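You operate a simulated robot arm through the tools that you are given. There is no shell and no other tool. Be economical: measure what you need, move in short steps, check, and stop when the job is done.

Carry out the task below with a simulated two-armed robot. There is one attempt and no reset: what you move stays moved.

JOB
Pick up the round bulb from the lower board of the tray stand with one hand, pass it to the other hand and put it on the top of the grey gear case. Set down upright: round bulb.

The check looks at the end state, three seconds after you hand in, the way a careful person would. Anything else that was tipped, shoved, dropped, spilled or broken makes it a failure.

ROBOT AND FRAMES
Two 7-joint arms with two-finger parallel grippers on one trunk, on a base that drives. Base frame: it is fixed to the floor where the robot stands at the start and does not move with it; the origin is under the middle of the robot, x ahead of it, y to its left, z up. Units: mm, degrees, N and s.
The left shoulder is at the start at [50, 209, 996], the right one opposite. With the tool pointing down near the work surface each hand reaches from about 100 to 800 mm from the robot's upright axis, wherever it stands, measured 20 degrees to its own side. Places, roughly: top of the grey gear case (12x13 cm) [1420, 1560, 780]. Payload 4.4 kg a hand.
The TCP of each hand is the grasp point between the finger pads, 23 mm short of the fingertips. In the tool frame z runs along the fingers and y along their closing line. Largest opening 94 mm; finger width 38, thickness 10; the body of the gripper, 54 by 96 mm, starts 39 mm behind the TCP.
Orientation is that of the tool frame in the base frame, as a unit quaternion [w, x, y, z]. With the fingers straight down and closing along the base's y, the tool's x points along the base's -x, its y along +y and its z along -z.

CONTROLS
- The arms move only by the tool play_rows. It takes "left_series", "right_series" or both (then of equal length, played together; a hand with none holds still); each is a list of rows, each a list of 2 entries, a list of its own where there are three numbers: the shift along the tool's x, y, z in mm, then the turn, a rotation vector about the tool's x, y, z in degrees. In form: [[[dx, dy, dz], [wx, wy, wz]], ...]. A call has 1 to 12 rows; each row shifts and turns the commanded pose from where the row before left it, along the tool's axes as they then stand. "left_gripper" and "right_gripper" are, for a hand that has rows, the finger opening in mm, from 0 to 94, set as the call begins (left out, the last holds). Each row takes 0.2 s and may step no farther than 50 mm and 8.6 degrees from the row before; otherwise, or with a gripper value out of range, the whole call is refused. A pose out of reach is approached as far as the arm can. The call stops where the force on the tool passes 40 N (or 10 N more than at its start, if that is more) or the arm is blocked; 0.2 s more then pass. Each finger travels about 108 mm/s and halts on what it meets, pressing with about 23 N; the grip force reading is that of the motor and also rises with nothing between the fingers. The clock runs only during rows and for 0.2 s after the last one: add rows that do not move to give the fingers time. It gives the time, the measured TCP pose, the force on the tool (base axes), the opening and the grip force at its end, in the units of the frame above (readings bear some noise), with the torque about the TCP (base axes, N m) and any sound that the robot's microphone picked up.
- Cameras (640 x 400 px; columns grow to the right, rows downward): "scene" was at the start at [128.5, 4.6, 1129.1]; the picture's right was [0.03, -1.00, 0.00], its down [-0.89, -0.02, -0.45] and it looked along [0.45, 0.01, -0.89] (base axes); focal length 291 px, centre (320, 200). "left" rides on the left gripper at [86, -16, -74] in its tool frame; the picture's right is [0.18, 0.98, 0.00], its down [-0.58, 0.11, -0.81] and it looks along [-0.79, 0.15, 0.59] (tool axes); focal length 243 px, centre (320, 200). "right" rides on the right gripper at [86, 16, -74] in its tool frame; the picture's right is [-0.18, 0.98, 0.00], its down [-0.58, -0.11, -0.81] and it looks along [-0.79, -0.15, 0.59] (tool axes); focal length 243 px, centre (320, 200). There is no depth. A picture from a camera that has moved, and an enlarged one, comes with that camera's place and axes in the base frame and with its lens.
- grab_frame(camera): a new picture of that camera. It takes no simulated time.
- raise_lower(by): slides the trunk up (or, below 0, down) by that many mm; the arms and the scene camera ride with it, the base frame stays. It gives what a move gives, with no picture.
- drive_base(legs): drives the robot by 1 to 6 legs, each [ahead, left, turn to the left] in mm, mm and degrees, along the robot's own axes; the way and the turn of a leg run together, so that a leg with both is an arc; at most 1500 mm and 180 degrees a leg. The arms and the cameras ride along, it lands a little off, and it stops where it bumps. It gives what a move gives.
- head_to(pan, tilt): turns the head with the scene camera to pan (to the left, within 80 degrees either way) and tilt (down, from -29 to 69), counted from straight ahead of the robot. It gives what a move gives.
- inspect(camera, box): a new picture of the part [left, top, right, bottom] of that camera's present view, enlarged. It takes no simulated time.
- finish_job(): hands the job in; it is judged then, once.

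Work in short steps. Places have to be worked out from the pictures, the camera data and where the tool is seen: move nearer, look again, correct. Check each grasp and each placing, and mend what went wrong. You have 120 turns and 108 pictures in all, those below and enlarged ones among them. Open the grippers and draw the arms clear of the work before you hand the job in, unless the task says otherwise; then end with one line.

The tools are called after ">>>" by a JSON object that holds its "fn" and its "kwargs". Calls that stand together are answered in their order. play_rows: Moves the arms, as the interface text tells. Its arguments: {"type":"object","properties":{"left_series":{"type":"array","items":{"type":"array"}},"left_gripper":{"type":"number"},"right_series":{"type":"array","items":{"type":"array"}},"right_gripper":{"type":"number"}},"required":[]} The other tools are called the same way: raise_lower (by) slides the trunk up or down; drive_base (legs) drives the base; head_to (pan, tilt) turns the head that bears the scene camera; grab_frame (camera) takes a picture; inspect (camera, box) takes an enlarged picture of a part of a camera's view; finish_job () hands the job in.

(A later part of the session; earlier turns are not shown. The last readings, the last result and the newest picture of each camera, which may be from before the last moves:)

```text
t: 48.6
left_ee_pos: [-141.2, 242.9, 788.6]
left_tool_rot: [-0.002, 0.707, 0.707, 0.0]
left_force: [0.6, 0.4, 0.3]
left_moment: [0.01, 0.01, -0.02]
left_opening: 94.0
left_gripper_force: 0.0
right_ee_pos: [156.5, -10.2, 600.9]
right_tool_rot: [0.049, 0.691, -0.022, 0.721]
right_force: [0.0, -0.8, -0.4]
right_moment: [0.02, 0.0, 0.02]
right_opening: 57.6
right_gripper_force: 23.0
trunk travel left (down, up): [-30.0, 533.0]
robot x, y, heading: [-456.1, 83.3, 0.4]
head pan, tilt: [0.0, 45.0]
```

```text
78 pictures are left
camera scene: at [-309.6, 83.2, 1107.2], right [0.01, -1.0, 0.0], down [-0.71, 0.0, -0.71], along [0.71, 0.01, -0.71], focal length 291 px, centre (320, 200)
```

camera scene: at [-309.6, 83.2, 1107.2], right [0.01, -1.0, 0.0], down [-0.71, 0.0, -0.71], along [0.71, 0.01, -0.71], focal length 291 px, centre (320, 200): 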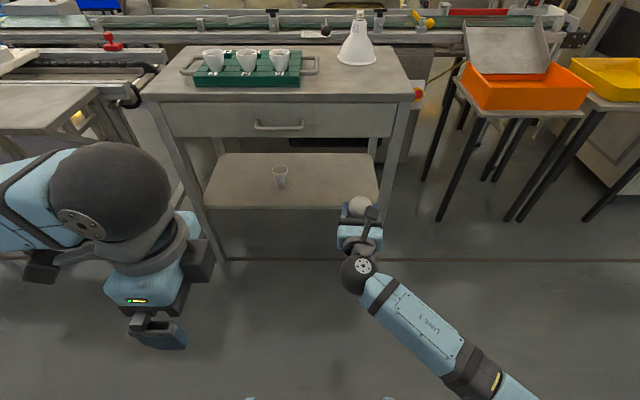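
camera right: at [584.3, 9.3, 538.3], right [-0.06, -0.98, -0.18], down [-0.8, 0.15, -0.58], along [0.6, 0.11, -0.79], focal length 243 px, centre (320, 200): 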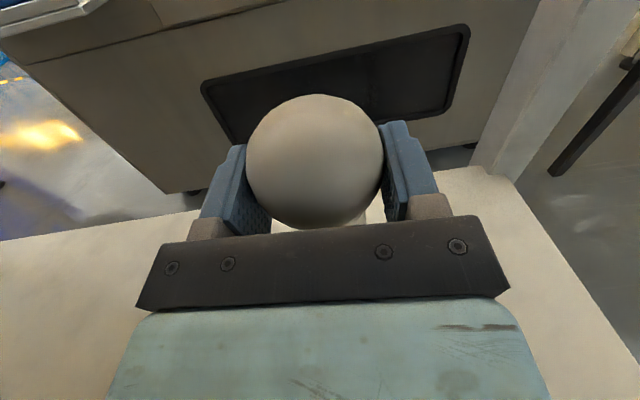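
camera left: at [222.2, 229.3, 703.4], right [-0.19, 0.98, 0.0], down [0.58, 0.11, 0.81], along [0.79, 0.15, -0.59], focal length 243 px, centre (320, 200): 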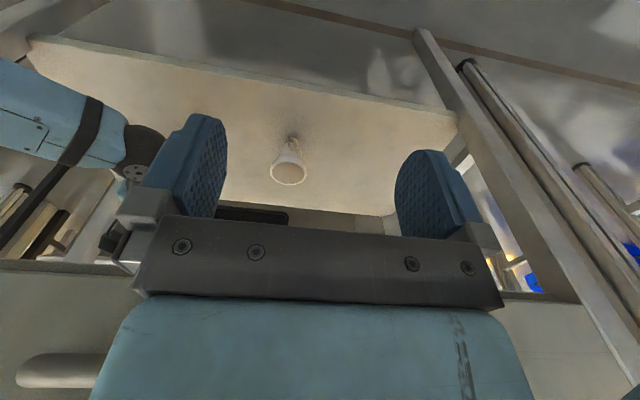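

Left is turned (tool x→+y, y→+x). Globe centre is ≈(171, −11, 604). I bring the left hand above it at z≈789 and align to the right hand's small tilt.

>>> {"fn": "play_rows", "kwargs": {"left_series": [[[-28.3, 34.7, 0], [0, 0, 0]], [[-28.3, 34.7, 0], [0, 0, 0]], [[-28.3, 34.7, 0], [0, 0, 0]], [[-28.3, 34.7, 0], [0, 0, 0]], [[-28.3, 34.7, 0], [0, 0, 0]], [[-28.3, 34.7, 0], [0, 0, 0]], [[-28.3, 34.7, 0], [0, 0, 0]], [[-28.3, 34.7, 0], [0, 0, 0]], [[-28.3, 34.7, 0], [0, 0, 0]], [[0, 0, 0], [-2.35, -2.24, 5.7]], [[0, 0, 0], [0, 0, 0]]]}}

>>> {"fn": "grab_frame", "kwargs": {"camera": "scene"}}

>>> {"fn": "grab_frame", "kwargs": {"camera": "left"}}

>>> {"fn": "grab_frame", "kwargs": {"camera": "right"}}

```text
t: 51.0
left_ee_pos: [169.9, -11.0, 788.0]
left_tool_rot: [0.027, 0.741, 0.671, 0.001]
left_force: [-0.6, -0.1, 0.2]
left_moment: [0.01, 0.0, 0.0]
left_opening: 94.0
left_gripper_force: 0.1
right_ee_pos: [158.0, -9.0, 599.3]
right_tool_rot: [0.049, 0.691, -0.022, 0.721]
right_force: [-0.2, 0.3, -0.1]
right_moment: [-0.03, 0.01, -0.02]
right_opening: 57.6
right_gripper_force: 23.1
trunk travel left (down, up): [-30.0, 533.0]
robot x, y, heading: [-457.9, 78.9, 0.5]
head pan, tilt: [0.0, 45.0]
```

```text
77 pictures are left
camera scene: at [-308.2, 82.4, 1106.9], right [0.01, -1.0, 0.0], down [-0.71, 0.0, -0.71], along [0.71, 0.01, -0.71], focal length 291 px, centre (320, 200)
```

scene: 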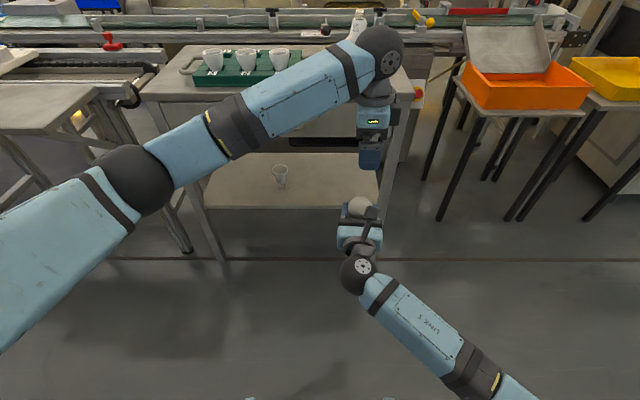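

```text
76 pictures are left
camera left: at [158.9, 79.1, 859.7], right [1.0, 0.09, 0.03], down [0.02, -0.56, 0.83], along [0.09, -0.82, -0.56], focal length 243 px, centre (320, 200)
```

left: 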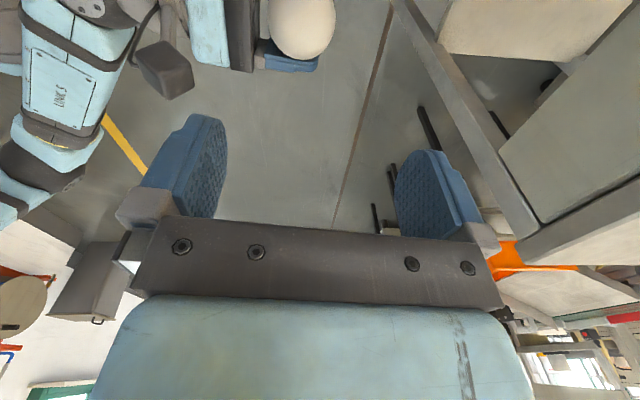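

```text
75 pictures are left
camera right: at [78.8, -14.0, 682.2], right [-0.09, -0.98, -0.15], down [-0.77, 0.17, -0.62], along [0.63, 0.06, -0.77], focal length 243 px, centre (320, 200)
```

right: 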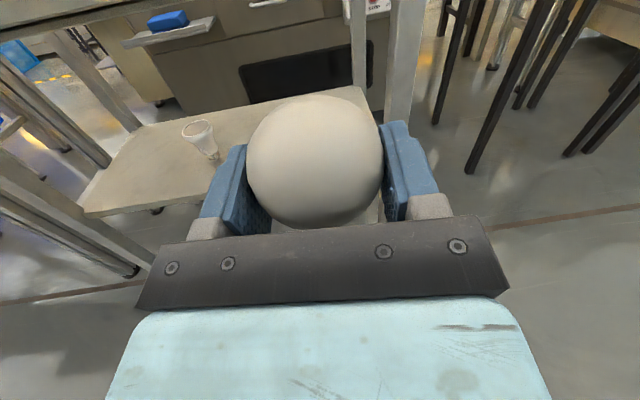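

The globe sits only ~4 mm past the right TCP, leaving no room for the left's rear finger before the right palm. I'll set the bulb on the free front right of the table top and regrip it nearer the fingertips. First retract the left hand.

>>> {"fn": "play_rows", "kwargs": {"left_series": [[[28.3, -34.7, 0], [0, 0, 0]], [[28.3, -34.7, 0], [0, 0, 0]], [[28.3, -34.7, 0], [0, 0, 0]], [[28.3, -34.7, 0], [0, 0, 0]], [[28.3, -34.7, 0], [0, 0, 0]], [[28.3, -34.7, 0], [0, 0, 0]], [[28.3, -34.7, 0], [0, 0, 0]]]}}

>>> {"fn": "raise_lower", "kwargs": {"by": 290}}

>>> {"fn": "head_to", "kwargs": {"pan": 0, "tilt": 55}}

>>> {"fn": "grab_frame", "kwargs": {"camera": "scene"}}

>>> {"fn": "grab_frame", "kwargs": {"camera": "right"}}

```text
t: 52.6
left_ee_pos: [-48.7, 209.1, 768.5]
left_tool_rot: [0.026, 0.741, 0.671, 0.001]
left_force: [0.2, 0.4, -0.7]
left_moment: [0.03, -0.01, -0.01]
left_opening: 93.7
left_gripper_force: 0.0
right_ee_pos: [157.5, -9.3, 599.8]
right_tool_rot: [0.049, 0.692, -0.022, 0.72]
right_force: [-0.4, 0.7, -0.6]
right_moment: [0.0, 0.02, 0.01]
right_opening: 57.8
right_gripper_force: 23.1
trunk travel left (down, up): [-30.0, 533.0]
robot x, y, heading: [-455.8, 83.0, 0.6]
head pan, tilt: [0.0, 45.0]
```

```text
t: 55.5
left_ee_pos: [-50.0, 209.9, 1058.2]
left_tool_rot: [0.028, 0.74, 0.672, 0.001]
left_force: [0.0, -0.2, 0.2]
left_moment: [0.01, 0.0, -0.02]
left_opening: 93.9
left_gripper_force: 0.2
right_ee_pos: [153.7, -2.3, 889.3]
right_tool_rot: [0.046, 0.692, -0.022, 0.72]
right_force: [-0.2, 0.0, -0.8]
right_moment: [-0.02, -0.01, 0.02]
right_opening: 57.8
right_gripper_force: 22.6
trunk travel left (down, up): [-320.0, 243.0]
robot x, y, heading: [-457.8, 79.7, 0.5]
head pan, tilt: [0.0, 45.0]
```

```text
t: 56.2
left_ee_pos: [-48.7, 210.9, 1057.5]
left_tool_rot: [0.029, 0.74, 0.672, 0.001]
left_force: [-0.4, 0.5, -0.1]
left_moment: [0.02, 0.01, -0.02]
left_opening: 94.1
left_gripper_force: 0.0
right_ee_pos: [154.0, -3.1, 890.3]
right_tool_rot: [0.045, 0.693, -0.021, 0.72]
right_force: [-0.6, 0.2, 0.3]
right_moment: [0.0, -0.01, 0.03]
right_opening: 57.8
right_gripper_force: 22.8
trunk travel left (down, up): [-320.0, 243.0]
robot x, y, heading: [-454.5, 81.3, 0.2]
head pan, tilt: [0.0, 55.0]
```

```text
74 pictures are left
camera scene: at [-318.8, 85.3, 1383.8], right [0.01, -1.0, 0.0], down [-0.82, -0.01, -0.57], along [0.57, 0.0, -0.82], focal length 291 px, centre (320, 200)
```

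scene: 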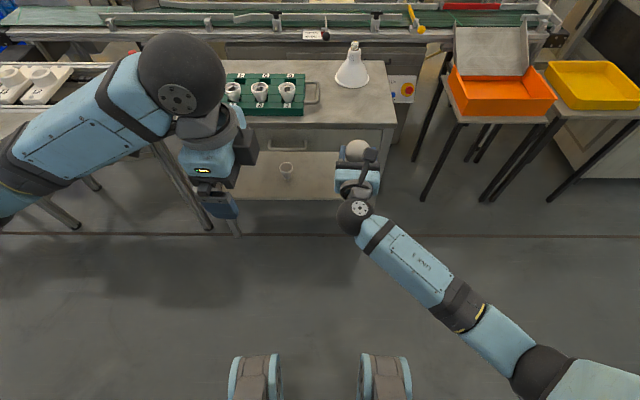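

```text
73 pictures are left
camera right: at [75.3, -7.4, 972.6], right [-0.09, -0.98, -0.15], down [-0.77, 0.16, -0.62], along [0.63, 0.07, -0.77], focal length 243 px, centre (320, 200)
```

right: 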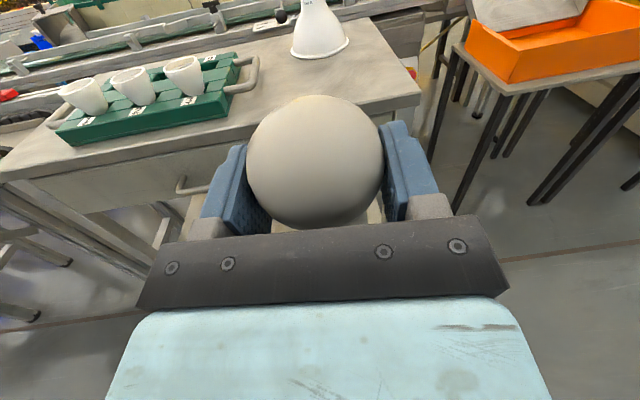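

Drive 340 ahead at this height (bulb base ≈ z 805, table ≈ 744), then look.

>>> {"fn": "drive_base", "kwargs": {"legs": [[340, 0, 0]]}}

>>> {"fn": "grab_frame", "kwargs": {"camera": "right"}}

>>> {"fn": "grab_frame", "kwargs": {"camera": "scene"}}

```text
t: 58.4
left_ee_pos: [281.2, 214.0, 1058.3]
left_tool_rot: [0.028, 0.739, 0.673, 0.001]
left_force: [-0.1, 0.0, 0.9]
left_moment: [0.02, 0.0, -0.03]
left_opening: 93.9
left_gripper_force: 0.0
right_ee_pos: [485.0, 3.0, 889.5]
right_tool_rot: [0.045, 0.692, -0.021, 0.72]
right_force: [-0.3, 0.6, -1.0]
right_moment: [-0.03, 0.0, 0.0]
right_opening: 57.7
right_gripper_force: 23.4
trunk travel left (down, up): [-320.0, 243.0]
robot x, y, heading: [-125.1, 83.9, 0.4]
head pan, tilt: [0.0, 55.0]
```

```text
72 pictures are left
camera right: at [407.3, -3.2, 972.2], right [-0.08, -0.98, -0.15], down [-0.77, 0.16, -0.62], along [0.63, 0.07, -0.77], focal length 243 px, centre (320, 200)
```

right: 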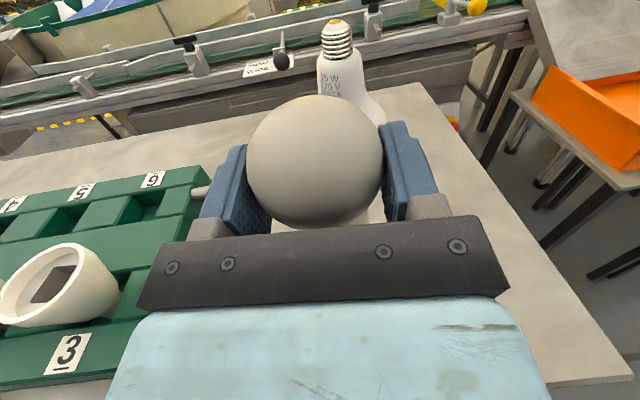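

```text
71 pictures are left
camera scene: at [13.1, 88.3, 1383.7], right [0.01, -1.0, 0.0], down [-0.82, -0.01, -0.57], along [0.57, 0.01, -0.82], focal length 291 px, centre (320, 200)
```

scene: 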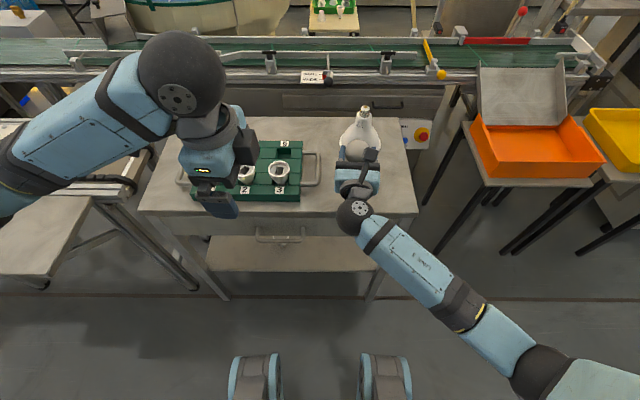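

Shift right 45 for more clearance from the tray handle, then lower 40.

>>> {"fn": "drive_base", "kwargs": {"legs": [[0, -45, 0]]}}

>>> {"fn": "raise_lower", "kwargs": {"by": -35}}

>>> {"fn": "inspect", "kwargs": {"camera": "scene", "box": [280, 80, 440, 220]}}

>>> {"fn": "head_to", "kwargs": {"pan": 0, "tilt": 62}}

>>> {"fn": "grab_frame", "kwargs": {"camera": "right"}}

```text
t: 59.5
left_ee_pos: [283.1, 169.6, 1057.9]
left_tool_rot: [0.029, 0.739, 0.673, 0.002]
left_force: [-0.5, -0.1, -0.1]
left_moment: [0.0, 0.03, -0.03]
left_opening: 93.9
left_gripper_force: 0.1
right_ee_pos: [485.4, -40.9, 890.2]
right_tool_rot: [0.043, 0.693, -0.02, 0.72]
right_force: [0.6, -0.4, -0.6]
right_moment: [-0.01, 0.02, 0.0]
right_opening: 57.6
right_gripper_force: 22.8
trunk travel left (down, up): [-320.0, 243.0]
robot x, y, heading: [-128.1, 43.1, 0.5]
head pan, tilt: [0.0, 55.0]
```

```text
t: 60.2
left_ee_pos: [281.9, 170.7, 1023.6]
left_tool_rot: [0.028, 0.739, 0.673, 0.001]
left_force: [-0.6, -0.5, 0.5]
left_moment: [0.03, 0.01, 0.02]
left_opening: 94.1
left_gripper_force: 0.1
right_ee_pos: [486.4, -40.6, 855.1]
right_tool_rot: [0.043, 0.692, -0.02, 0.72]
right_force: [0.1, 1.0, -0.7]
right_moment: [-0.02, 0.03, -0.02]
right_opening: 57.5
right_gripper_force: 22.7
trunk travel left (down, up): [-285.0, 278.0]
robot x, y, heading: [-123.3, 44.7, 0.7]
head pan, tilt: [0.0, 55.0]
```

```text
2.86 times, centred on (360, 150) of scene
camera zoom: at [12.6, 44.5, 1348.8], right [0.01, -1.0, 0.0], down [-0.82, -0.01, -0.57], along [0.57, 0.01, -0.82], focal length 833 px, centre (206, 343)
```

zoom: 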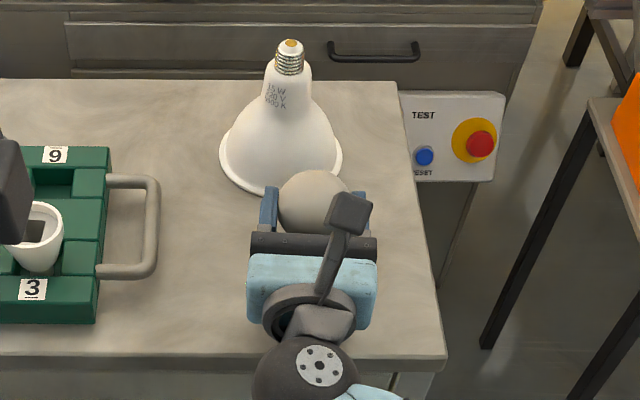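

```text
t: 60.9
left_ee_pos: [282.5, 170.3, 1023.6]
left_tool_rot: [0.029, 0.739, 0.673, 0.001]
left_force: [0.0, 0.0, -0.7]
left_moment: [-0.01, 0.02, 0.0]
left_opening: 94.2
left_gripper_force: 0.1
right_ee_pos: [486.3, -41.1, 854.6]
right_tool_rot: [0.045, 0.692, -0.02, 0.72]
right_force: [0.3, -0.2, 0.2]
right_moment: [0.02, 0.01, 0.02]
right_opening: 57.3
right_gripper_force: 22.6
trunk travel left (down, up): [-285.0, 278.0]
robot x, y, heading: [-125.1, 36.5, 0.5]
head pan, tilt: [0.0, 62.0]
```

```text
69 pictures are left
camera right: at [407.5, -46.5, 937.6], right [-0.08, -0.98, -0.15], down [-0.77, 0.16, -0.62], along [0.63, 0.07, -0.77], focal length 243 px, centre (320, 200)
```

right: 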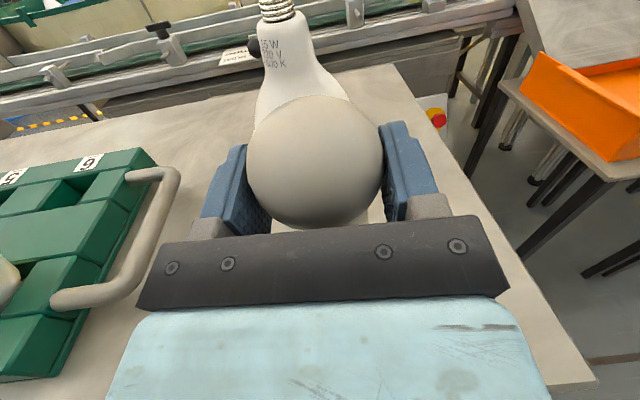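

Level the bulb (−2.5° pitch, 2° roll), and descend 18 mm.

>>> {"fn": "play_rows", "kwargs": {"right_series": [[[0, 0, 0], [0, -2.5, 2]], [[0, 0, 0], [0, 0, 0]], [[-6, 0, 0], [0, 0, 0]], [[-6, 0, 0], [0, 0, 0]], [[-4, 0, 0], [0, 0, 0]], [[0, 0, 0], [0, 0, 0]]]}}

>>> {"fn": "grab_frame", "kwargs": {"camera": "left"}}

```text
t: 62.3
left_ee_pos: [280.2, 170.0, 1024.2]
left_tool_rot: [0.028, 0.739, 0.673, 0.002]
left_force: [-0.5, -0.9, -0.8]
left_moment: [0.0, -0.01, 0.01]
left_opening: 94.2
left_gripper_force: 0.0
right_ee_pos: [486.0, -40.7, 840.7]
right_tool_rot: [0.03, 0.707, -0.033, 0.706]
right_force: [0.3, 2.0, 18.2]
right_moment: [0.17, -0.12, -0.01]
right_opening: 57.5
right_gripper_force: 22.2
trunk travel left (down, up): [-285.0, 278.0]
robot x, y, heading: [-122.4, 41.8, 0.7]
head pan, tilt: [0.0, 62.0]
```

```text
68 pictures are left
camera left: at [269.6, 260.6, 1095.6], right [0.99, 0.09, 0.04], down [0.02, -0.56, 0.83], along [0.1, -0.83, -0.55], focal length 243 px, centre (320, 200)
```

left: 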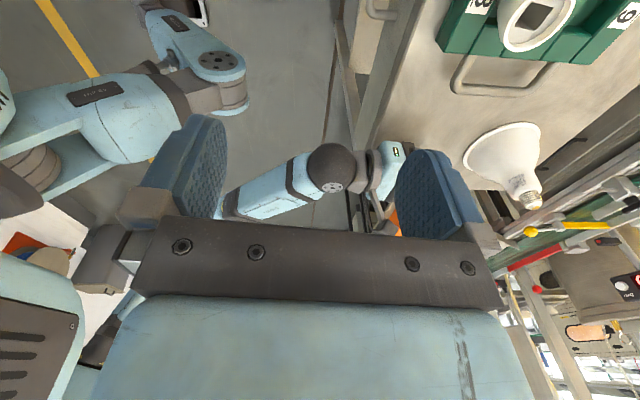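

Contact at TCP z≈841 (18 N). I relieve 2 mm, then open the fingers.

>>> {"fn": "play_rows", "kwargs": {"right_series": [[[2, 0, 0], [0, 0, 0]], [[0, 0, 0], [0, 0, 0]]]}}

>>> {"fn": "play_rows", "kwargs": {"right_series": [[[0, 0, 0], [0, 0, 0]], [[0, 0, 0], [0, 0, 0]], [[0, 0, 0], [0, 0, 0]]], "right_gripper": 86}}

>>> {"fn": "grab_frame", "kwargs": {"camera": "right"}}

```text
t: 62.9
left_ee_pos: [281.1, 169.9, 1022.8]
left_tool_rot: [0.029, 0.739, 0.673, 0.001]
left_force: [0.8, 0.8, -0.4]
left_moment: [-0.01, 0.02, 0.01]
left_opening: 94.0
left_gripper_force: 0.1
right_ee_pos: [486.3, -39.6, 839.8]
right_tool_rot: [0.03, 0.708, -0.033, 0.705]
right_force: [2.4, 1.7, 9.8]
right_moment: [0.1, -0.17, -0.02]
right_opening: 57.4
right_gripper_force: 23.6
trunk travel left (down, up): [-285.0, 278.0]
robot x, y, heading: [-126.3, 41.8, 0.9]
head pan, tilt: [0.0, 62.0]
```

```text
t: 63.7
left_ee_pos: [283.1, 170.1, 1023.8]
left_tool_rot: [0.028, 0.738, 0.674, 0.002]
left_force: [-0.2, 0.1, -0.4]
left_moment: [-0.03, 0.02, 0.02]
left_opening: 94.0
left_gripper_force: 0.1
right_ee_pos: [487.6, -40.3, 839.2]
right_tool_rot: [0.031, 0.708, -0.034, 0.705]
right_force: [0.5, -0.3, -0.2]
right_moment: [-0.02, 0.0, -0.02]
right_opening: 86.0
right_gripper_force: 0.0
trunk travel left (down, up): [-285.0, 278.0]
robot x, y, heading: [-123.4, 41.8, 0.6]
head pan, tilt: [0.0, 62.0]
```

```text
67 pictures are left
camera right: at [411.2, -49.8, 926.0], right [-0.09, -0.98, -0.19], down [-0.8, 0.18, -0.58], along [0.6, 0.1, -0.79], focal length 243 px, centre (320, 200)
```

right: 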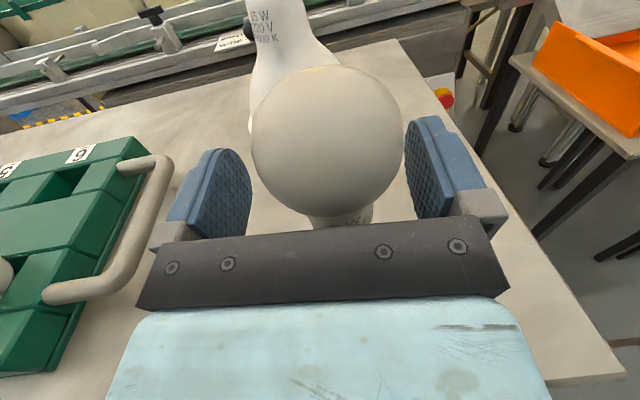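

Bulb stands on the table (z≈772); globe centre is now ~22 mm above and ~2 mm past TCP. I raise 20 and back 12, then check before regripping.

>>> {"fn": "play_rows", "kwargs": {"right_series": [[[10, 0, -6], [0, 0, 0]], [[10, 0, -6], [0, 0, 0]], [[0, 0, 0], [0, 0, 0]]]}}

>>> {"fn": "grab_frame", "kwargs": {"camera": "right"}}

>>> {"fn": "inspect", "kwargs": {"camera": "scene", "box": [280, 60, 440, 200]}}

```text
t: 64.5
left_ee_pos: [281.5, 170.1, 1023.3]
left_tool_rot: [0.029, 0.739, 0.673, 0.001]
left_force: [0.5, 0.3, -0.7]
left_moment: [0.0, 0.02, 0.01]
left_opening: 94.1
left_gripper_force: 0.0
right_ee_pos: [476.5, -40.3, 860.3]
right_tool_rot: [0.03, 0.707, -0.032, 0.705]
right_force: [0.0, 0.7, -0.3]
right_moment: [0.01, -0.02, -0.01]
right_opening: 86.0
right_gripper_force: 0.1
trunk travel left (down, up): [-285.0, 278.0]
robot x, y, heading: [-127.5, 40.6, 0.7]
head pan, tilt: [0.0, 62.0]
```

```text
66 pictures are left
camera right: at [401.4, -48.8, 946.9], right [-0.09, -0.98, -0.19], down [-0.8, 0.18, -0.58], along [0.6, 0.1, -0.79], focal length 243 px, centre (320, 200)
```

right: 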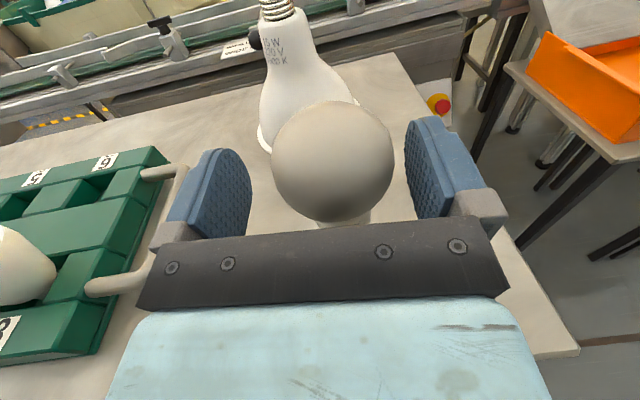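

```text
2.86 times, centred on (360, 130) of scene
camera zoom: at [5.2, 44.5, 1340.4], right [0.01, -1.0, 0.0], down [-0.88, -0.01, -0.47], along [0.47, 0.0, -0.88], focal length 833 px, centre (206, 400)
```

zoom: 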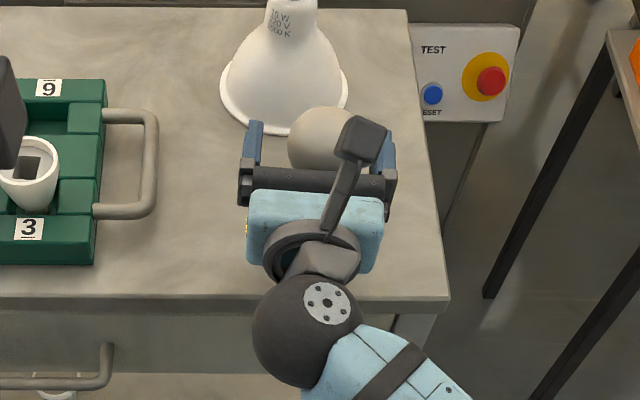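

Globe centre ≈(491, −46, 860), 14 mm past TCP — good. Shift 2.5 mm right and close.

>>> {"fn": "play_rows", "kwargs": {"right_series": [[[0, 2.5, 0], [0, 0, 0]], [[0, 0, 0], [0, 0, 0]]]}}

>>> {"fn": "play_rows", "kwargs": {"right_series": [[[0, 0, 0], [0, 0, 0]], [[0, 0, 0], [0, 0, 0]], [[0, 0, 0], [0, 0, 0]], [[0, 0, 0], [0, 0, 0]]], "right_gripper": 40}}

>>> {"fn": "raise_lower", "kwargs": {"by": 60}}

>>> {"fn": "grab_frame", "kwargs": {"camera": "right"}}

```text
t: 65.1
left_ee_pos: [281.7, 171.0, 1023.3]
left_tool_rot: [0.029, 0.739, 0.673, 0.002]
left_force: [0.1, 0.9, -0.2]
left_moment: [-0.03, -0.01, -0.04]
left_opening: 94.0
left_gripper_force: 0.1
right_ee_pos: [474.7, -41.9, 861.6]
right_tool_rot: [0.03, 0.708, -0.033, 0.705]
right_force: [-0.5, 0.2, 0.3]
right_moment: [-0.02, 0.0, -0.01]
right_opening: 86.1
right_gripper_force: 0.1
trunk travel left (down, up): [-285.0, 278.0]
robot x, y, heading: [-122.7, 39.9, 0.6]
head pan, tilt: [0.0, 62.0]
```

```text
t: 66.1
left_ee_pos: [281.1, 170.9, 1023.1]
left_tool_rot: [0.029, 0.739, 0.673, 0.001]
left_force: [0.0, -0.1, 0.6]
left_moment: [0.0, 0.0, 0.0]
left_opening: 94.1
left_gripper_force: 0.1
right_ee_pos: [474.4, -42.1, 861.7]
right_tool_rot: [0.031, 0.708, -0.034, 0.705]
right_force: [0.2, 0.1, 1.6]
right_moment: [-0.01, -0.03, 0.02]
right_opening: 57.5
right_gripper_force: 23.4
trunk travel left (down, up): [-285.0, 278.0]
robot x, y, heading: [-126.8, 40.2, 0.5]
head pan, tilt: [0.0, 62.0]
```

```text
t: 67.1
left_ee_pos: [282.1, 169.9, 1084.4]
left_tool_rot: [0.028, 0.739, 0.673, 0.001]
left_force: [0.2, 0.0, 0.2]
left_moment: [-0.01, -0.02, -0.02]
left_opening: 94.0
left_gripper_force: 0.0
right_ee_pos: [475.5, -41.9, 920.3]
right_tool_rot: [0.03, 0.708, -0.034, 0.705]
right_force: [-0.2, 0.7, 0.0]
right_moment: [-0.03, 0.0, -0.03]
right_opening: 57.6
right_gripper_force: 23.2
trunk travel left (down, up): [-345.0, 218.0]
robot x, y, heading: [-127.3, 37.8, 0.8]
head pan, tilt: [0.0, 62.0]
```

```text
64 pictures are left
camera right: at [400.4, -50.7, 1007.0], right [-0.09, -0.98, -0.19], down [-0.8, 0.18, -0.58], along [0.6, 0.1, -0.79], focal length 243 px, centre (320, 200)
```

right: 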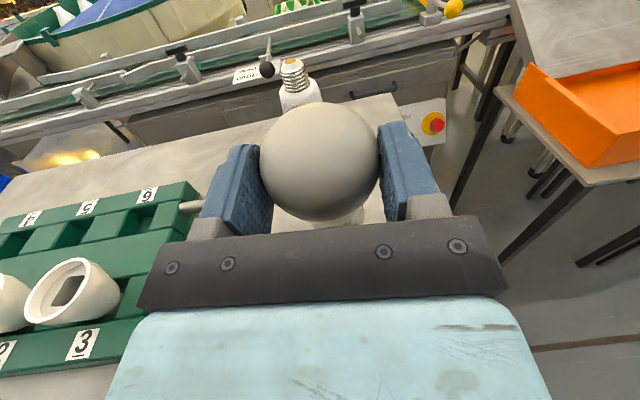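

Regripped and lifted. Back away from the table for the handover.

>>> {"fn": "drive_base", "kwargs": {"legs": [[-400, 0, 0]]}}

>>> {"fn": "grab_frame", "kwargs": {"camera": "right"}}

```text
t: 69.7
left_ee_pos: [-122.2, 165.6, 1083.1]
left_tool_rot: [0.028, 0.74, 0.672, 0.001]
left_force: [0.2, 0.7, 0.4]
left_moment: [0.01, -0.01, -0.03]
left_opening: 94.1
left_gripper_force: 0.0
right_ee_pos: [69.7, -48.2, 921.9]
right_tool_rot: [0.032, 0.707, -0.034, 0.705]
right_force: [0.2, 0.1, -0.7]
right_moment: [0.0, 0.04, -0.01]
right_opening: 57.5
right_gripper_force: 23.3
trunk travel left (down, up): [-345.0, 218.0]
robot x, y, heading: [-526.3, 36.8, 0.2]
head pan, tilt: [0.0, 62.0]
```

```text
63 pictures are left
camera right: at [-5.0, -56.4, 1007.4], right [-0.09, -0.98, -0.19], down [-0.79, 0.19, -0.58], along [0.6, 0.1, -0.79], focal length 243 px, centre (320, 200)
```

right: 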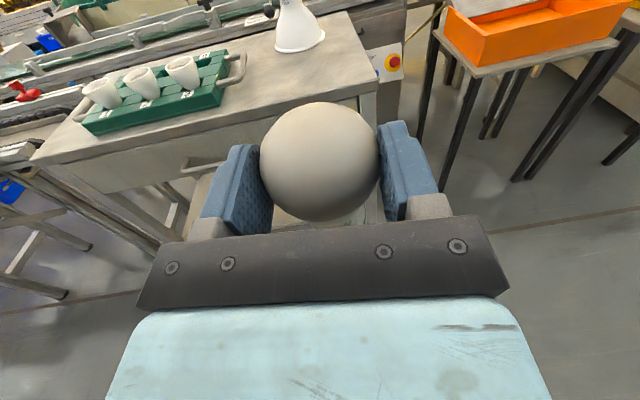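

Bulb axis is vertical now, globe centre ≈(84, −49, 922). I level the left hand and bring it above at z 1083 with opening 72.

>>> {"fn": "play_rows", "kwargs": {"left_series": [[[0, 0, 0], [2.35, 2.24, 0]], [[-27.7, 32.4, 0], [0, 0, 0]], [[-27.7, 32.4, 0], [0, 0, 0]], [[-27.7, 32.4, 0], [0, 0, 0]], [[-27.7, 32.4, 0], [0, 0, 0]], [[-27.7, 32.4, 0], [0, 0, 0]], [[-27.7, 32.4, 0], [0, 0, 0]], [[-27.7, 32.4, 0], [0, 0, 0]], [[0, 0, 0], [0, 0, 0]]], "left_gripper": 72}}

>>> {"fn": "grab_frame", "kwargs": {"camera": "left"}}

>>> {"fn": "grab_frame", "kwargs": {"camera": "scene"}}

```text
t: 71.7
left_ee_pos: [85.9, -48.8, 1084.4]
left_tool_rot: [0.001, 0.741, 0.672, 0.001]
left_force: [-0.3, 0.1, 0.3]
left_moment: [-0.02, 0.04, -0.01]
left_opening: 72.1
left_gripper_force: 0.1
right_ee_pos: [70.0, -47.2, 921.2]
right_tool_rot: [0.033, 0.707, -0.035, 0.705]
right_force: [-0.5, 0.3, -0.5]
right_moment: [0.05, 0.0, 0.01]
right_opening: 57.3
right_gripper_force: 23.5
trunk travel left (down, up): [-345.0, 218.0]
robot x, y, heading: [-528.6, 36.5, 0.1]
head pan, tilt: [0.0, 62.0]
```

```text
62 pictures are left
camera left: at [78.0, 38.7, 1160.5], right [1.0, 0.09, 0.0], down [0.05, -0.59, 0.81], along [0.07, -0.8, -0.59], focal length 243 px, centre (320, 200)
```

left: 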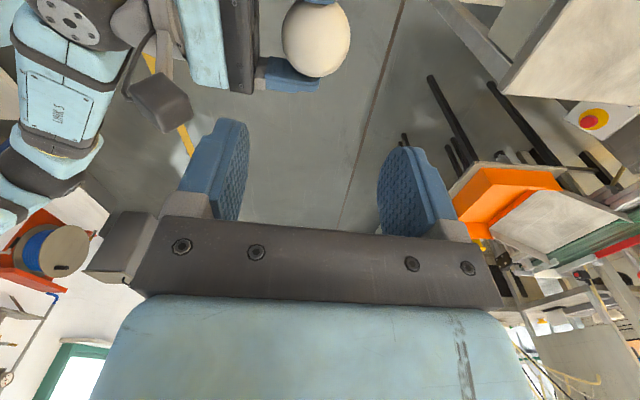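

```text
61 pictures are left
camera scene: at [-399.6, 41.6, 1400.5], right [0.01, -1.0, 0.0], down [-0.88, -0.01, -0.47], along [0.47, 0.0, -0.88], focal length 291 px, centre (320, 200)
```

scene: 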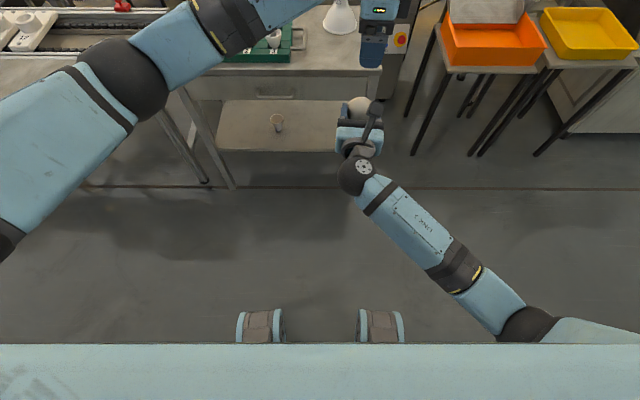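

Alignment agrees (globe ≈(83, −48)). Descend 110 mm and check.

>>> {"fn": "play_rows", "kwargs": {"left_series": [[[0, -1, 37], [0, 0, 0]], [[0, 0, 37], [0, 0, 0]], [[0, 0, 36], [0, 0, 0]], [[0, 0, 0], [0, 0, 0]]]}}

>>> {"fn": "grab_frame", "kwargs": {"camera": "left"}}

>>> {"fn": "grab_frame", "kwargs": {"camera": "right"}}

```text
t: 72.7
left_ee_pos: [84.9, -49.8, 970.4]
left_tool_rot: [0.0, 0.741, 0.671, 0.002]
left_force: [-0.7, 0.1, 0.7]
left_moment: [-0.01, -0.01, 0.02]
left_opening: 72.1
left_gripper_force: 0.0
right_ee_pos: [70.0, -48.1, 921.7]
right_tool_rot: [0.033, 0.708, -0.036, 0.705]
right_force: [-0.4, -0.8, -0.5]
right_moment: [0.05, -0.02, -0.01]
right_opening: 57.3
right_gripper_force: 23.0
trunk travel left (down, up): [-345.0, 218.0]
robot x, y, heading: [-531.1, 38.4, 0.3]
head pan, tilt: [0.0, 62.0]
```

```text
60 pictures are left
camera left: at [77.0, 37.5, 1046.9], right [1.0, 0.09, 0.0], down [0.05, -0.59, 0.81], along [0.07, -0.8, -0.59], focal length 243 px, centre (320, 200)
```

left: 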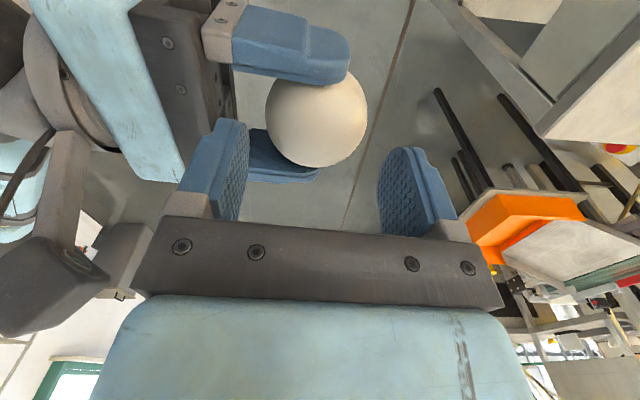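

```text
59 pictures are left
camera right: at [-4.9, -56.4, 1007.3], right [-0.09, -0.98, -0.19], down [-0.79, 0.19, -0.58], along [0.6, 0.1, -0.79], focal length 243 px, centre (320, 200)
```

right: 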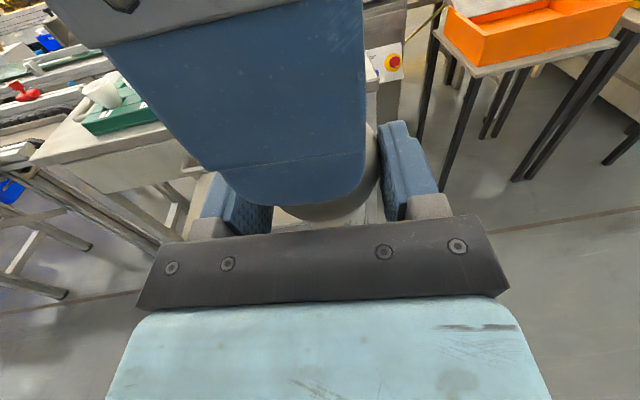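

Geometry is consistent: the rear finger is centred between the right fingers with ~7 mm to the palm. Descend the last 45 mm slowly.

>>> {"fn": "play_rows", "kwargs": {"left_series": [[[0, 0, 15], [0, 0, 0]], [[0, 0, 15], [0, 0, 0]], [[0, 0, 15], [0, 0, 0]], [[0, 0, 0], [0, 0, 0]]]}}

>>> {"fn": "grab_frame", "kwargs": {"camera": "left"}}

>>> {"fn": "grab_frame", "kwargs": {"camera": "right"}}

```text
t: 73.7
left_ee_pos: [83.3, -48.9, 927.1]
left_tool_rot: [0.0, 0.741, 0.671, 0.001]
left_force: [-0.2, 0.1, 0.3]
left_moment: [-0.01, 0.0, 0.02]
left_opening: 72.3
left_gripper_force: 0.1
right_ee_pos: [69.8, -47.0, 920.5]
right_tool_rot: [0.032, 0.707, -0.034, 0.705]
right_force: [-0.4, -0.2, 0.0]
right_moment: [-0.01, 0.02, 0.0]
right_opening: 57.7
right_gripper_force: 22.7
trunk travel left (down, up): [-345.0, 218.0]
robot x, y, heading: [-534.4, 38.4, 0.4]
head pan, tilt: [0.0, 62.0]
```

```text
58 pictures are left
camera left: at [75.3, 39.0, 1003.5], right [1.0, 0.09, 0.0], down [0.05, -0.59, 0.81], along [0.07, -0.8, -0.59], focal length 243 px, centre (320, 200)
```

left: 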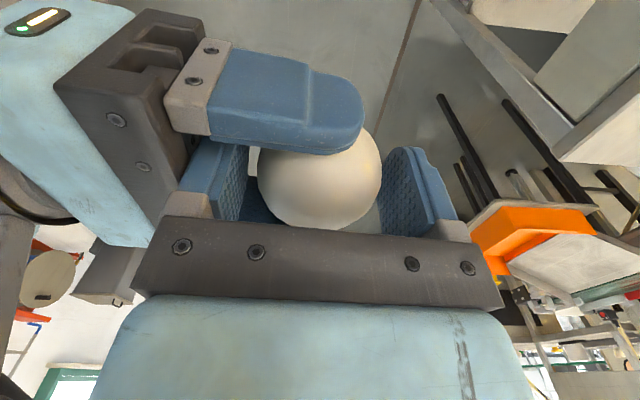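

```text
57 pictures are left
camera right: at [-4.8, -56.5, 1007.2], right [-0.09, -0.98, -0.19], down [-0.79, 0.19, -0.58], along [0.6, 0.1, -0.79], focal length 243 px, centre (320, 200)
```

right: 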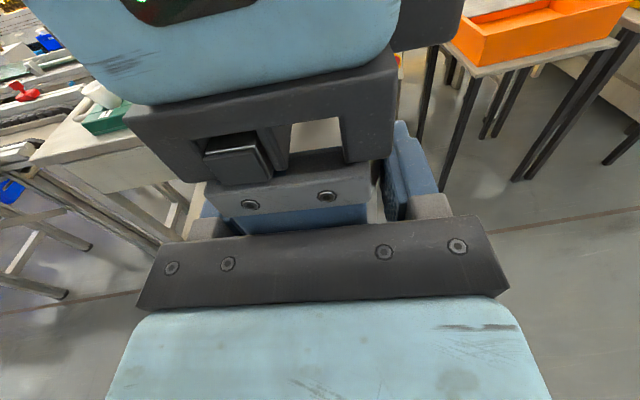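

Fits cleanly with no forces. Close the left gripper.

>>> {"fn": "play_rows", "kwargs": {"left_series": [[[0, 0, 0], [0, 0, 0]], [[0, 0, 0], [0, 0, 0]], [[0, 0, 0], [0, 0, 0]], [[0, 0, 0], [0, 0, 0]]], "left_gripper": 40}}

```text
t: 74.7
left_ee_pos: [84.1, -48.4, 928.9]
left_tool_rot: [0.0, 0.741, 0.672, 0.002]
left_force: [-0.7, 0.5, 0.1]
left_moment: [-0.13, 0.02, 0.01]
left_opening: 57.6
left_gripper_force: 22.9
right_ee_pos: [70.2, -48.1, 921.2]
right_tool_rot: [0.031, 0.708, -0.034, 0.705]
right_force: [1.2, 0.4, -0.3]
right_moment: [0.09, 0.01, 0.0]
right_opening: 57.5
right_gripper_force: 22.9
trunk travel left (down, up): [-345.0, 218.0]
robot x, y, heading: [-525.6, 35.9, 0.3]
head pan, tilt: [0.0, 62.0]
```

Left holds at 57.6 mm. Open the right gripper and withdraw it backward.

>>> {"fn": "play_rows", "kwargs": {"right_series": [[[0, 0, 0], [0, 0, 0]], [[0, 0, 0], [0, 0, 0]], [[0, 0, 0], [0, 0, 0]]], "right_gripper": 84}}

>>> {"fn": "play_rows", "kwargs": {"right_series": [[[0, 0, -20], [0, 0, 0]], [[0, 0, -30], [0, 0, 0]], [[0, 0, -40], [0, 0, 0]], [[0, 0, -40], [0, 0, 0]]]}}

>>> {"fn": "grab_frame", "kwargs": {"camera": "right"}}

>>> {"fn": "grab_frame", "kwargs": {"camera": "left"}}

```text
t: 75.5
left_ee_pos: [83.0, -47.8, 927.6]
left_tool_rot: [0.001, 0.741, 0.671, 0.001]
left_force: [-0.6, -0.4, 0.0]
left_moment: [-0.01, 0.03, 0.0]
left_opening: 57.8
left_gripper_force: 23.0
right_ee_pos: [71.0, -47.5, 921.3]
right_tool_rot: [0.032, 0.708, -0.035, 0.705]
right_force: [0.2, 0.2, -0.1]
right_moment: [0.02, 0.04, 0.02]
right_opening: 83.9
right_gripper_force: 0.1
trunk travel left (down, up): [-345.0, 218.0]
robot x, y, heading: [-532.6, 33.7, 0.2]
head pan, tilt: [0.0, 62.0]
```

```text
t: 76.5
left_ee_pos: [82.4, -48.4, 928.8]
left_tool_rot: [0.0, 0.741, 0.672, 0.0]
left_force: [-0.1, -0.1, 0.1]
left_moment: [0.02, -0.03, -0.02]
left_opening: 57.9
left_gripper_force: 22.8
right_ee_pos: [-57.7, -33.6, 923.3]
right_tool_rot: [0.032, 0.707, -0.035, 0.706]
right_force: [-0.5, 0.3, -0.5]
right_moment: [0.02, 0.03, 0.06]
right_opening: 84.2
right_gripper_force: 0.1
trunk travel left (down, up): [-345.0, 218.0]
robot x, y, heading: [-531.8, 37.3, 0.1]
head pan, tilt: [0.0, 62.0]
```

```text
56 pictures are left
camera right: at [-133.9, -42.0, 1009.8], right [-0.09, -0.98, -0.19], down [-0.79, 0.19, -0.58], along [0.6, 0.1, -0.79], focal length 243 px, centre (320, 200)
```

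right: 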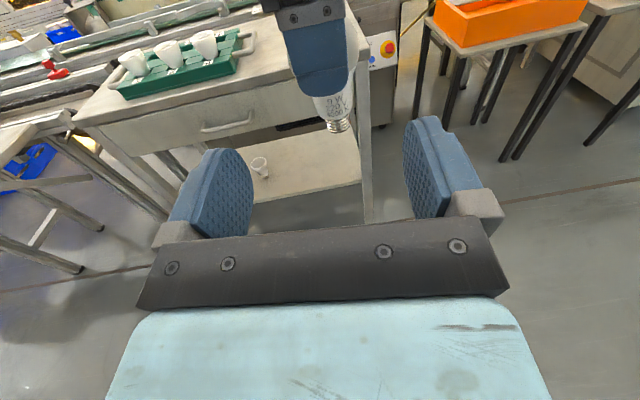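

```text
55 pictures are left
camera left: at [74.7, 39.2, 1004.0], right [1.0, 0.09, 0.0], down [0.05, -0.59, 0.81], along [0.07, -0.8, -0.59], focal length 243 px, centre (320, 200)
```

left: 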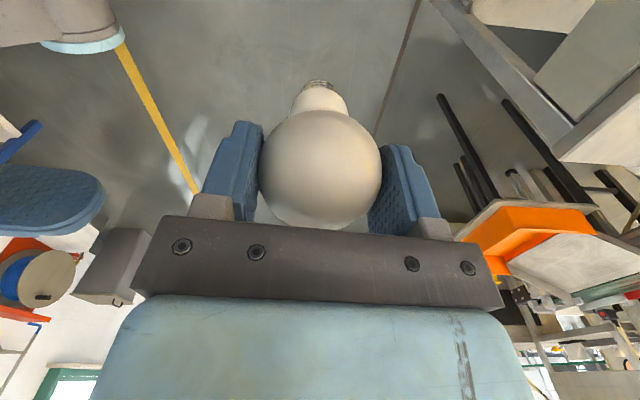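

Handover succeeded; bulb hangs upright in the left hand. I tuck both arms for driving and look to the left for a route.

>>> {"fn": "play_rows", "kwargs": {"right_series": [[[0, 32, -18], [0, 0, 0]], [[0, 32, -18], [0, 0, 0]], [[0, 32, -18], [0, 0, 0]], [[0, 32, -18], [0, 0, 0]]], "right_gripper": 20}}

>>> {"fn": "play_rows", "kwargs": {"left_series": [[[30.6, -36, 0], [0, 0, 0]], [[30.6, -36, 0], [0, 0, 0]], [[30.6, -36, 0], [0, 0, 0]], [[30.6, -36, 0], [0, 0, 0]], [[30.6, -36, 0], [0, 0, 0]]]}}

>>> {"fn": "head_to", "kwargs": {"pan": 55, "tilt": 25}}

>>> {"fn": "grab_frame", "kwargs": {"camera": "scene"}}

```text
t: 77.5
left_ee_pos: [82.6, -48.8, 928.3]
left_tool_rot: [-0.001, 0.741, 0.672, 0.002]
left_force: [-0.5, -0.6, 0.1]
left_moment: [-0.01, 0.02, 0.0]
left_opening: 57.6
left_gripper_force: 22.7
right_ee_pos: [-143.9, -155.9, 920.6]
right_tool_rot: [0.032, 0.707, -0.036, 0.705]
right_force: [-0.4, -0.3, 0.4]
right_moment: [-0.02, 0.01, 0.0]
right_opening: 20.0
right_gripper_force: 0.1
trunk travel left (down, up): [-345.0, 218.0]
robot x, y, heading: [-529.5, 33.8, 0.3]
head pan, tilt: [0.0, 62.0]
```

```text
t: 78.7
left_ee_pos: [-82.4, 124.6, 926.7]
left_tool_rot: [0.001, 0.741, 0.672, 0.001]
left_force: [-0.2, 0.4, 0.4]
left_moment: [-0.03, 0.01, 0.0]
left_opening: 57.8
left_gripper_force: 23.2
right_ee_pos: [-143.7, -156.2, 920.7]
right_tool_rot: [0.032, 0.708, -0.035, 0.705]
right_force: [-0.1, 0.3, 0.6]
right_moment: [0.03, -0.04, -0.02]
right_opening: 19.9
right_gripper_force: 0.1
trunk travel left (down, up): [-345.0, 218.0]
robot x, y, heading: [-529.4, 35.1, 0.4]
head pan, tilt: [0.0, 62.0]
```

```text
t: 79.9
left_ee_pos: [-81.5, 122.8, 927.5]
left_tool_rot: [0.0, 0.741, 0.672, 0.002]
left_force: [-0.5, -0.7, 0.9]
left_moment: [0.0, -0.01, 0.01]
left_opening: 57.8
left_gripper_force: 23.0
right_ee_pos: [-143.5, -156.2, 919.8]
right_tool_rot: [0.031, 0.708, -0.034, 0.705]
right_force: [0.4, -0.1, 0.4]
right_moment: [0.02, 0.03, 0.0]
right_opening: 20.0
right_gripper_force: 0.0
trunk travel left (down, up): [-345.0, 218.0]
robot x, y, heading: [-531.2, 37.1, 0.6]
head pan, tilt: [55.0, 25.0]
```

```text
54 pictures are left
camera scene: at [-411.3, 116.0, 1452.7], right [0.82, -0.57, 0.0], down [-0.24, -0.35, -0.91], along [0.52, 0.74, -0.42], focal length 291 px, centre (320, 200)
```

scene: 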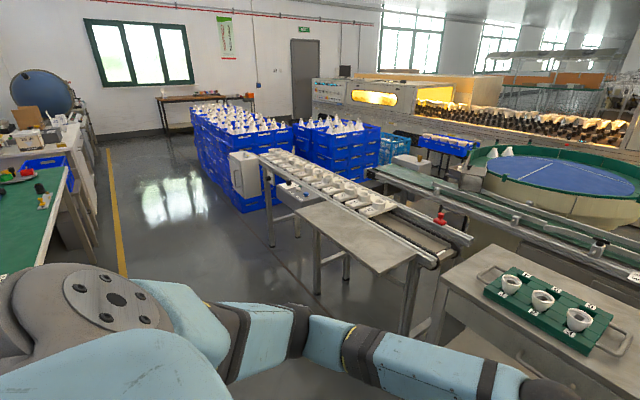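

The way is around the left. I go ahead 250, turn left 90°, advance along the aisle and look from there.

>>> {"fn": "drive_base", "kwargs": {"legs": [[230, 0, 0], [0, 0, 90], [1000, 0, 0]]}}

>>> {"fn": "head_to", "kwargs": {"pan": -30, "tilt": 30}}

>>> {"fn": "grab_frame", "kwargs": {"camera": "scene"}}

>>> {"fn": "head_to", "kwargs": {"pan": -75, "tilt": 30}}

>>> {"fn": "grab_frame", "kwargs": {"camera": "scene"}}

```text
t: 90.2
left_ee_pos: [-341.3, 1510.8, 926.2]
left_tool_rot: [0.0, 0.066, 0.998, 0.001]
left_force: [-0.8, -0.8, -0.2]
left_moment: [0.02, 0.01, -0.02]
left_opening: 57.6
left_gripper_force: 23.0
right_ee_pos: [-63.1, 1438.7, 919.6]
right_tool_rot: [-0.467, 0.533, 0.467, 0.529]
right_force: [0.5, 0.6, 0.6]
right_moment: [-0.02, 0.0, -0.02]
right_opening: 20.1
right_gripper_force: 0.1
trunk travel left (down, up): [-345.0, 218.0]
robot x, y, heading: [-269.9, 1061.4, 88.5]
head pan, tilt: [55.0, 25.0]
```

```text
t: 91.8
left_ee_pos: [-340.4, 1510.5, 927.3]
left_tool_rot: [0.0, 0.066, 0.998, 0.002]
left_force: [-0.2, 0.4, -0.1]
left_moment: [-0.03, 0.04, 0.01]
left_opening: 57.6
left_gripper_force: 23.1
right_ee_pos: [-63.2, 1439.4, 919.3]
right_tool_rot: [-0.467, 0.533, 0.467, 0.529]
right_force: [-0.7, 0.6, 0.0]
right_moment: [0.02, -0.02, -0.01]
right_opening: 20.0
right_gripper_force: 0.0
trunk travel left (down, up): [-345.0, 218.0]
robot x, y, heading: [-274.6, 1057.9, 88.3]
head pan, tilt: [-30.0, 30.0]
```

```text
53 pictures are left
camera scene: at [-222.2, 1207.3, 1444.8], right [0.85, -0.52, 0.0], down [-0.26, -0.43, -0.87], along [0.45, 0.74, -0.5], focal length 291 px, centre (320, 200)
```

scene: 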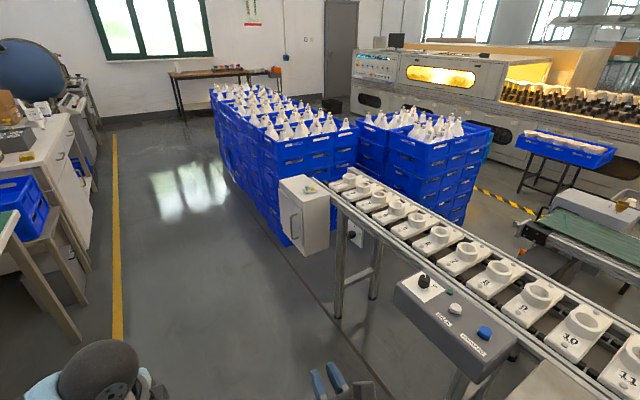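

```text
t: 92.9
left_ee_pos: [-340.9, 1510.4, 926.5]
left_tool_rot: [-0.001, 0.066, 0.998, 0.0]
left_force: [-0.3, 1.1, 0.6]
left_moment: [-0.02, -0.01, -0.01]
left_opening: 57.7
left_gripper_force: 23.0
right_ee_pos: [-64.3, 1439.4, 919.5]
right_tool_rot: [-0.466, 0.533, 0.466, 0.53]
right_force: [-0.1, 0.0, 0.0]
right_moment: [0.0, 0.0, -0.01]
right_opening: 20.3
right_gripper_force: 0.1
trunk travel left (down, up): [-345.0, 218.0]
robot x, y, heading: [-268.2, 1062.1, 88.1]
head pan, tilt: [-75.0, 30.0]
```

```text
52 pictures are left
camera scene: at [-181.6, 1151.2, 1444.8], right [0.23, -0.97, 0.0], down [-0.49, -0.12, -0.87], along [0.84, 0.2, -0.5], focal length 291 px, centre (320, 200)
```

scene: 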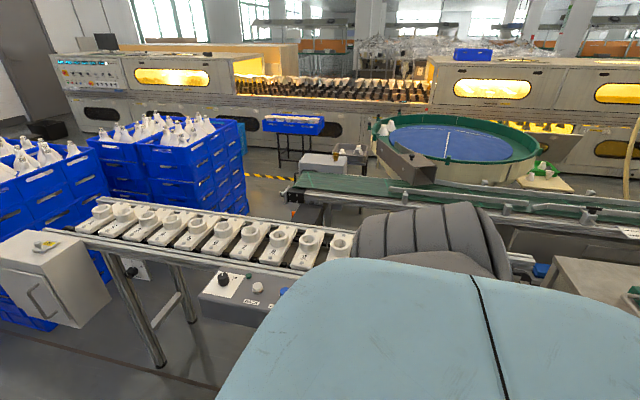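

The accessible area near the case's left end seems to be reached around the white conveyor's left end. I advance 900 and look at that gap.

>>> {"fn": "drive_base", "kwargs": {"legs": [[900, 0, 0]]}}

>>> {"fn": "head_to", "kwargs": {"pan": -70, "tilt": 35}}

>>> {"fn": "grab_frame", "kwargs": {"camera": "scene"}}

>>> {"fn": "head_to", "kwargs": {"pan": -30, "tilt": 40}}

>>> {"fn": "grab_frame", "kwargs": {"camera": "scene"}}

```text
t: 97.7
left_ee_pos: [-304.0, 2411.5, 926.7]
left_tool_rot: [-0.001, 0.073, 0.997, 0.0]
left_force: [-1.0, 0.2, 0.3]
left_moment: [0.0, -0.01, -0.03]
left_opening: 57.5
left_gripper_force: 23.3
right_ee_pos: [-26.7, 2334.6, 919.6]
right_tool_rot: [-0.464, 0.536, 0.464, 0.532]
right_force: [0.3, -0.6, -0.9]
right_moment: [0.0, -0.02, 0.02]
right_opening: 20.0
right_gripper_force: 0.0
trunk travel left (down, up): [-345.0, 218.0]
robot x, y, heading: [-240.9, 1958.7, 87.9]
head pan, tilt: [-75.0, 30.0]
```

```text
t: 98.3
left_ee_pos: [-303.5, 2410.1, 926.4]
left_tool_rot: [-0.001, 0.072, 0.997, 0.001]
left_force: [0.2, -0.2, -0.7]
left_moment: [0.03, 0.01, 0.02]
left_opening: 57.5
left_gripper_force: 22.9
right_ee_pos: [-28.0, 2334.4, 920.2]
right_tool_rot: [-0.464, 0.536, 0.464, 0.532]
right_force: [1.3, 0.3, 0.4]
right_moment: [-0.01, 0.01, 0.03]
right_opening: 20.0
right_gripper_force: 0.1
trunk travel left (down, up): [-345.0, 218.0]
robot x, y, heading: [-239.0, 1962.3, 87.6]
head pan, tilt: [-70.0, 35.0]
```

```text
51 pictures are left
camera scene: at [-153.2, 2056.3, 1437.1], right [0.3, -0.95, 0.0], down [-0.55, -0.17, -0.82], along [0.78, 0.25, -0.57], focal length 291 px, centre (320, 200)
```

scene: 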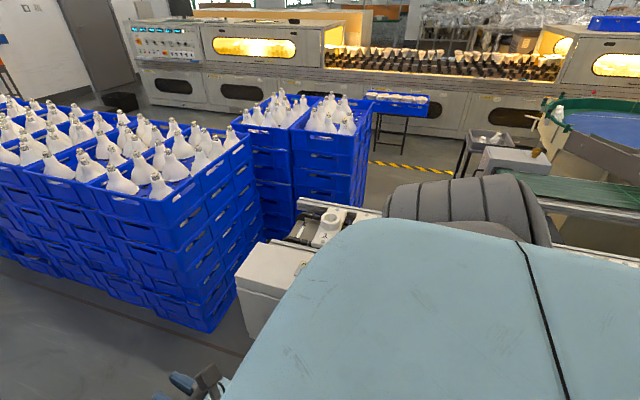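

```text
t: 99.4
left_ee_pos: [-302.7, 2410.0, 927.5]
left_tool_rot: [0.0, 0.072, 0.997, 0.001]
left_force: [0.7, -0.2, 1.2]
left_moment: [-0.02, 0.01, 0.02]
left_opening: 57.6
left_gripper_force: 23.2
right_ee_pos: [-26.8, 2335.4, 919.4]
right_tool_rot: [-0.463, 0.537, 0.463, 0.533]
right_force: [0.4, -0.2, 0.0]
right_moment: [0.02, -0.01, 0.0]
right_opening: 20.0
right_gripper_force: 0.2
trunk travel left (down, up): [-345.0, 218.0]
robot x, y, heading: [-237.0, 1960.8, 87.7]
head pan, tilt: [-30.0, 40.0]
```

```text
50 pictures are left
camera scene: at [-191.5, 2101.4, 1429.5], right [0.84, -0.54, 0.0], down [-0.34, -0.54, -0.77], along [0.41, 0.65, -0.64], focal length 291 px, centre (320, 200)
```

scene: 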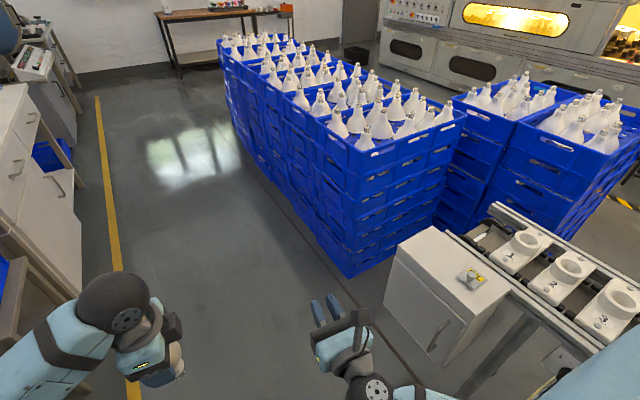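

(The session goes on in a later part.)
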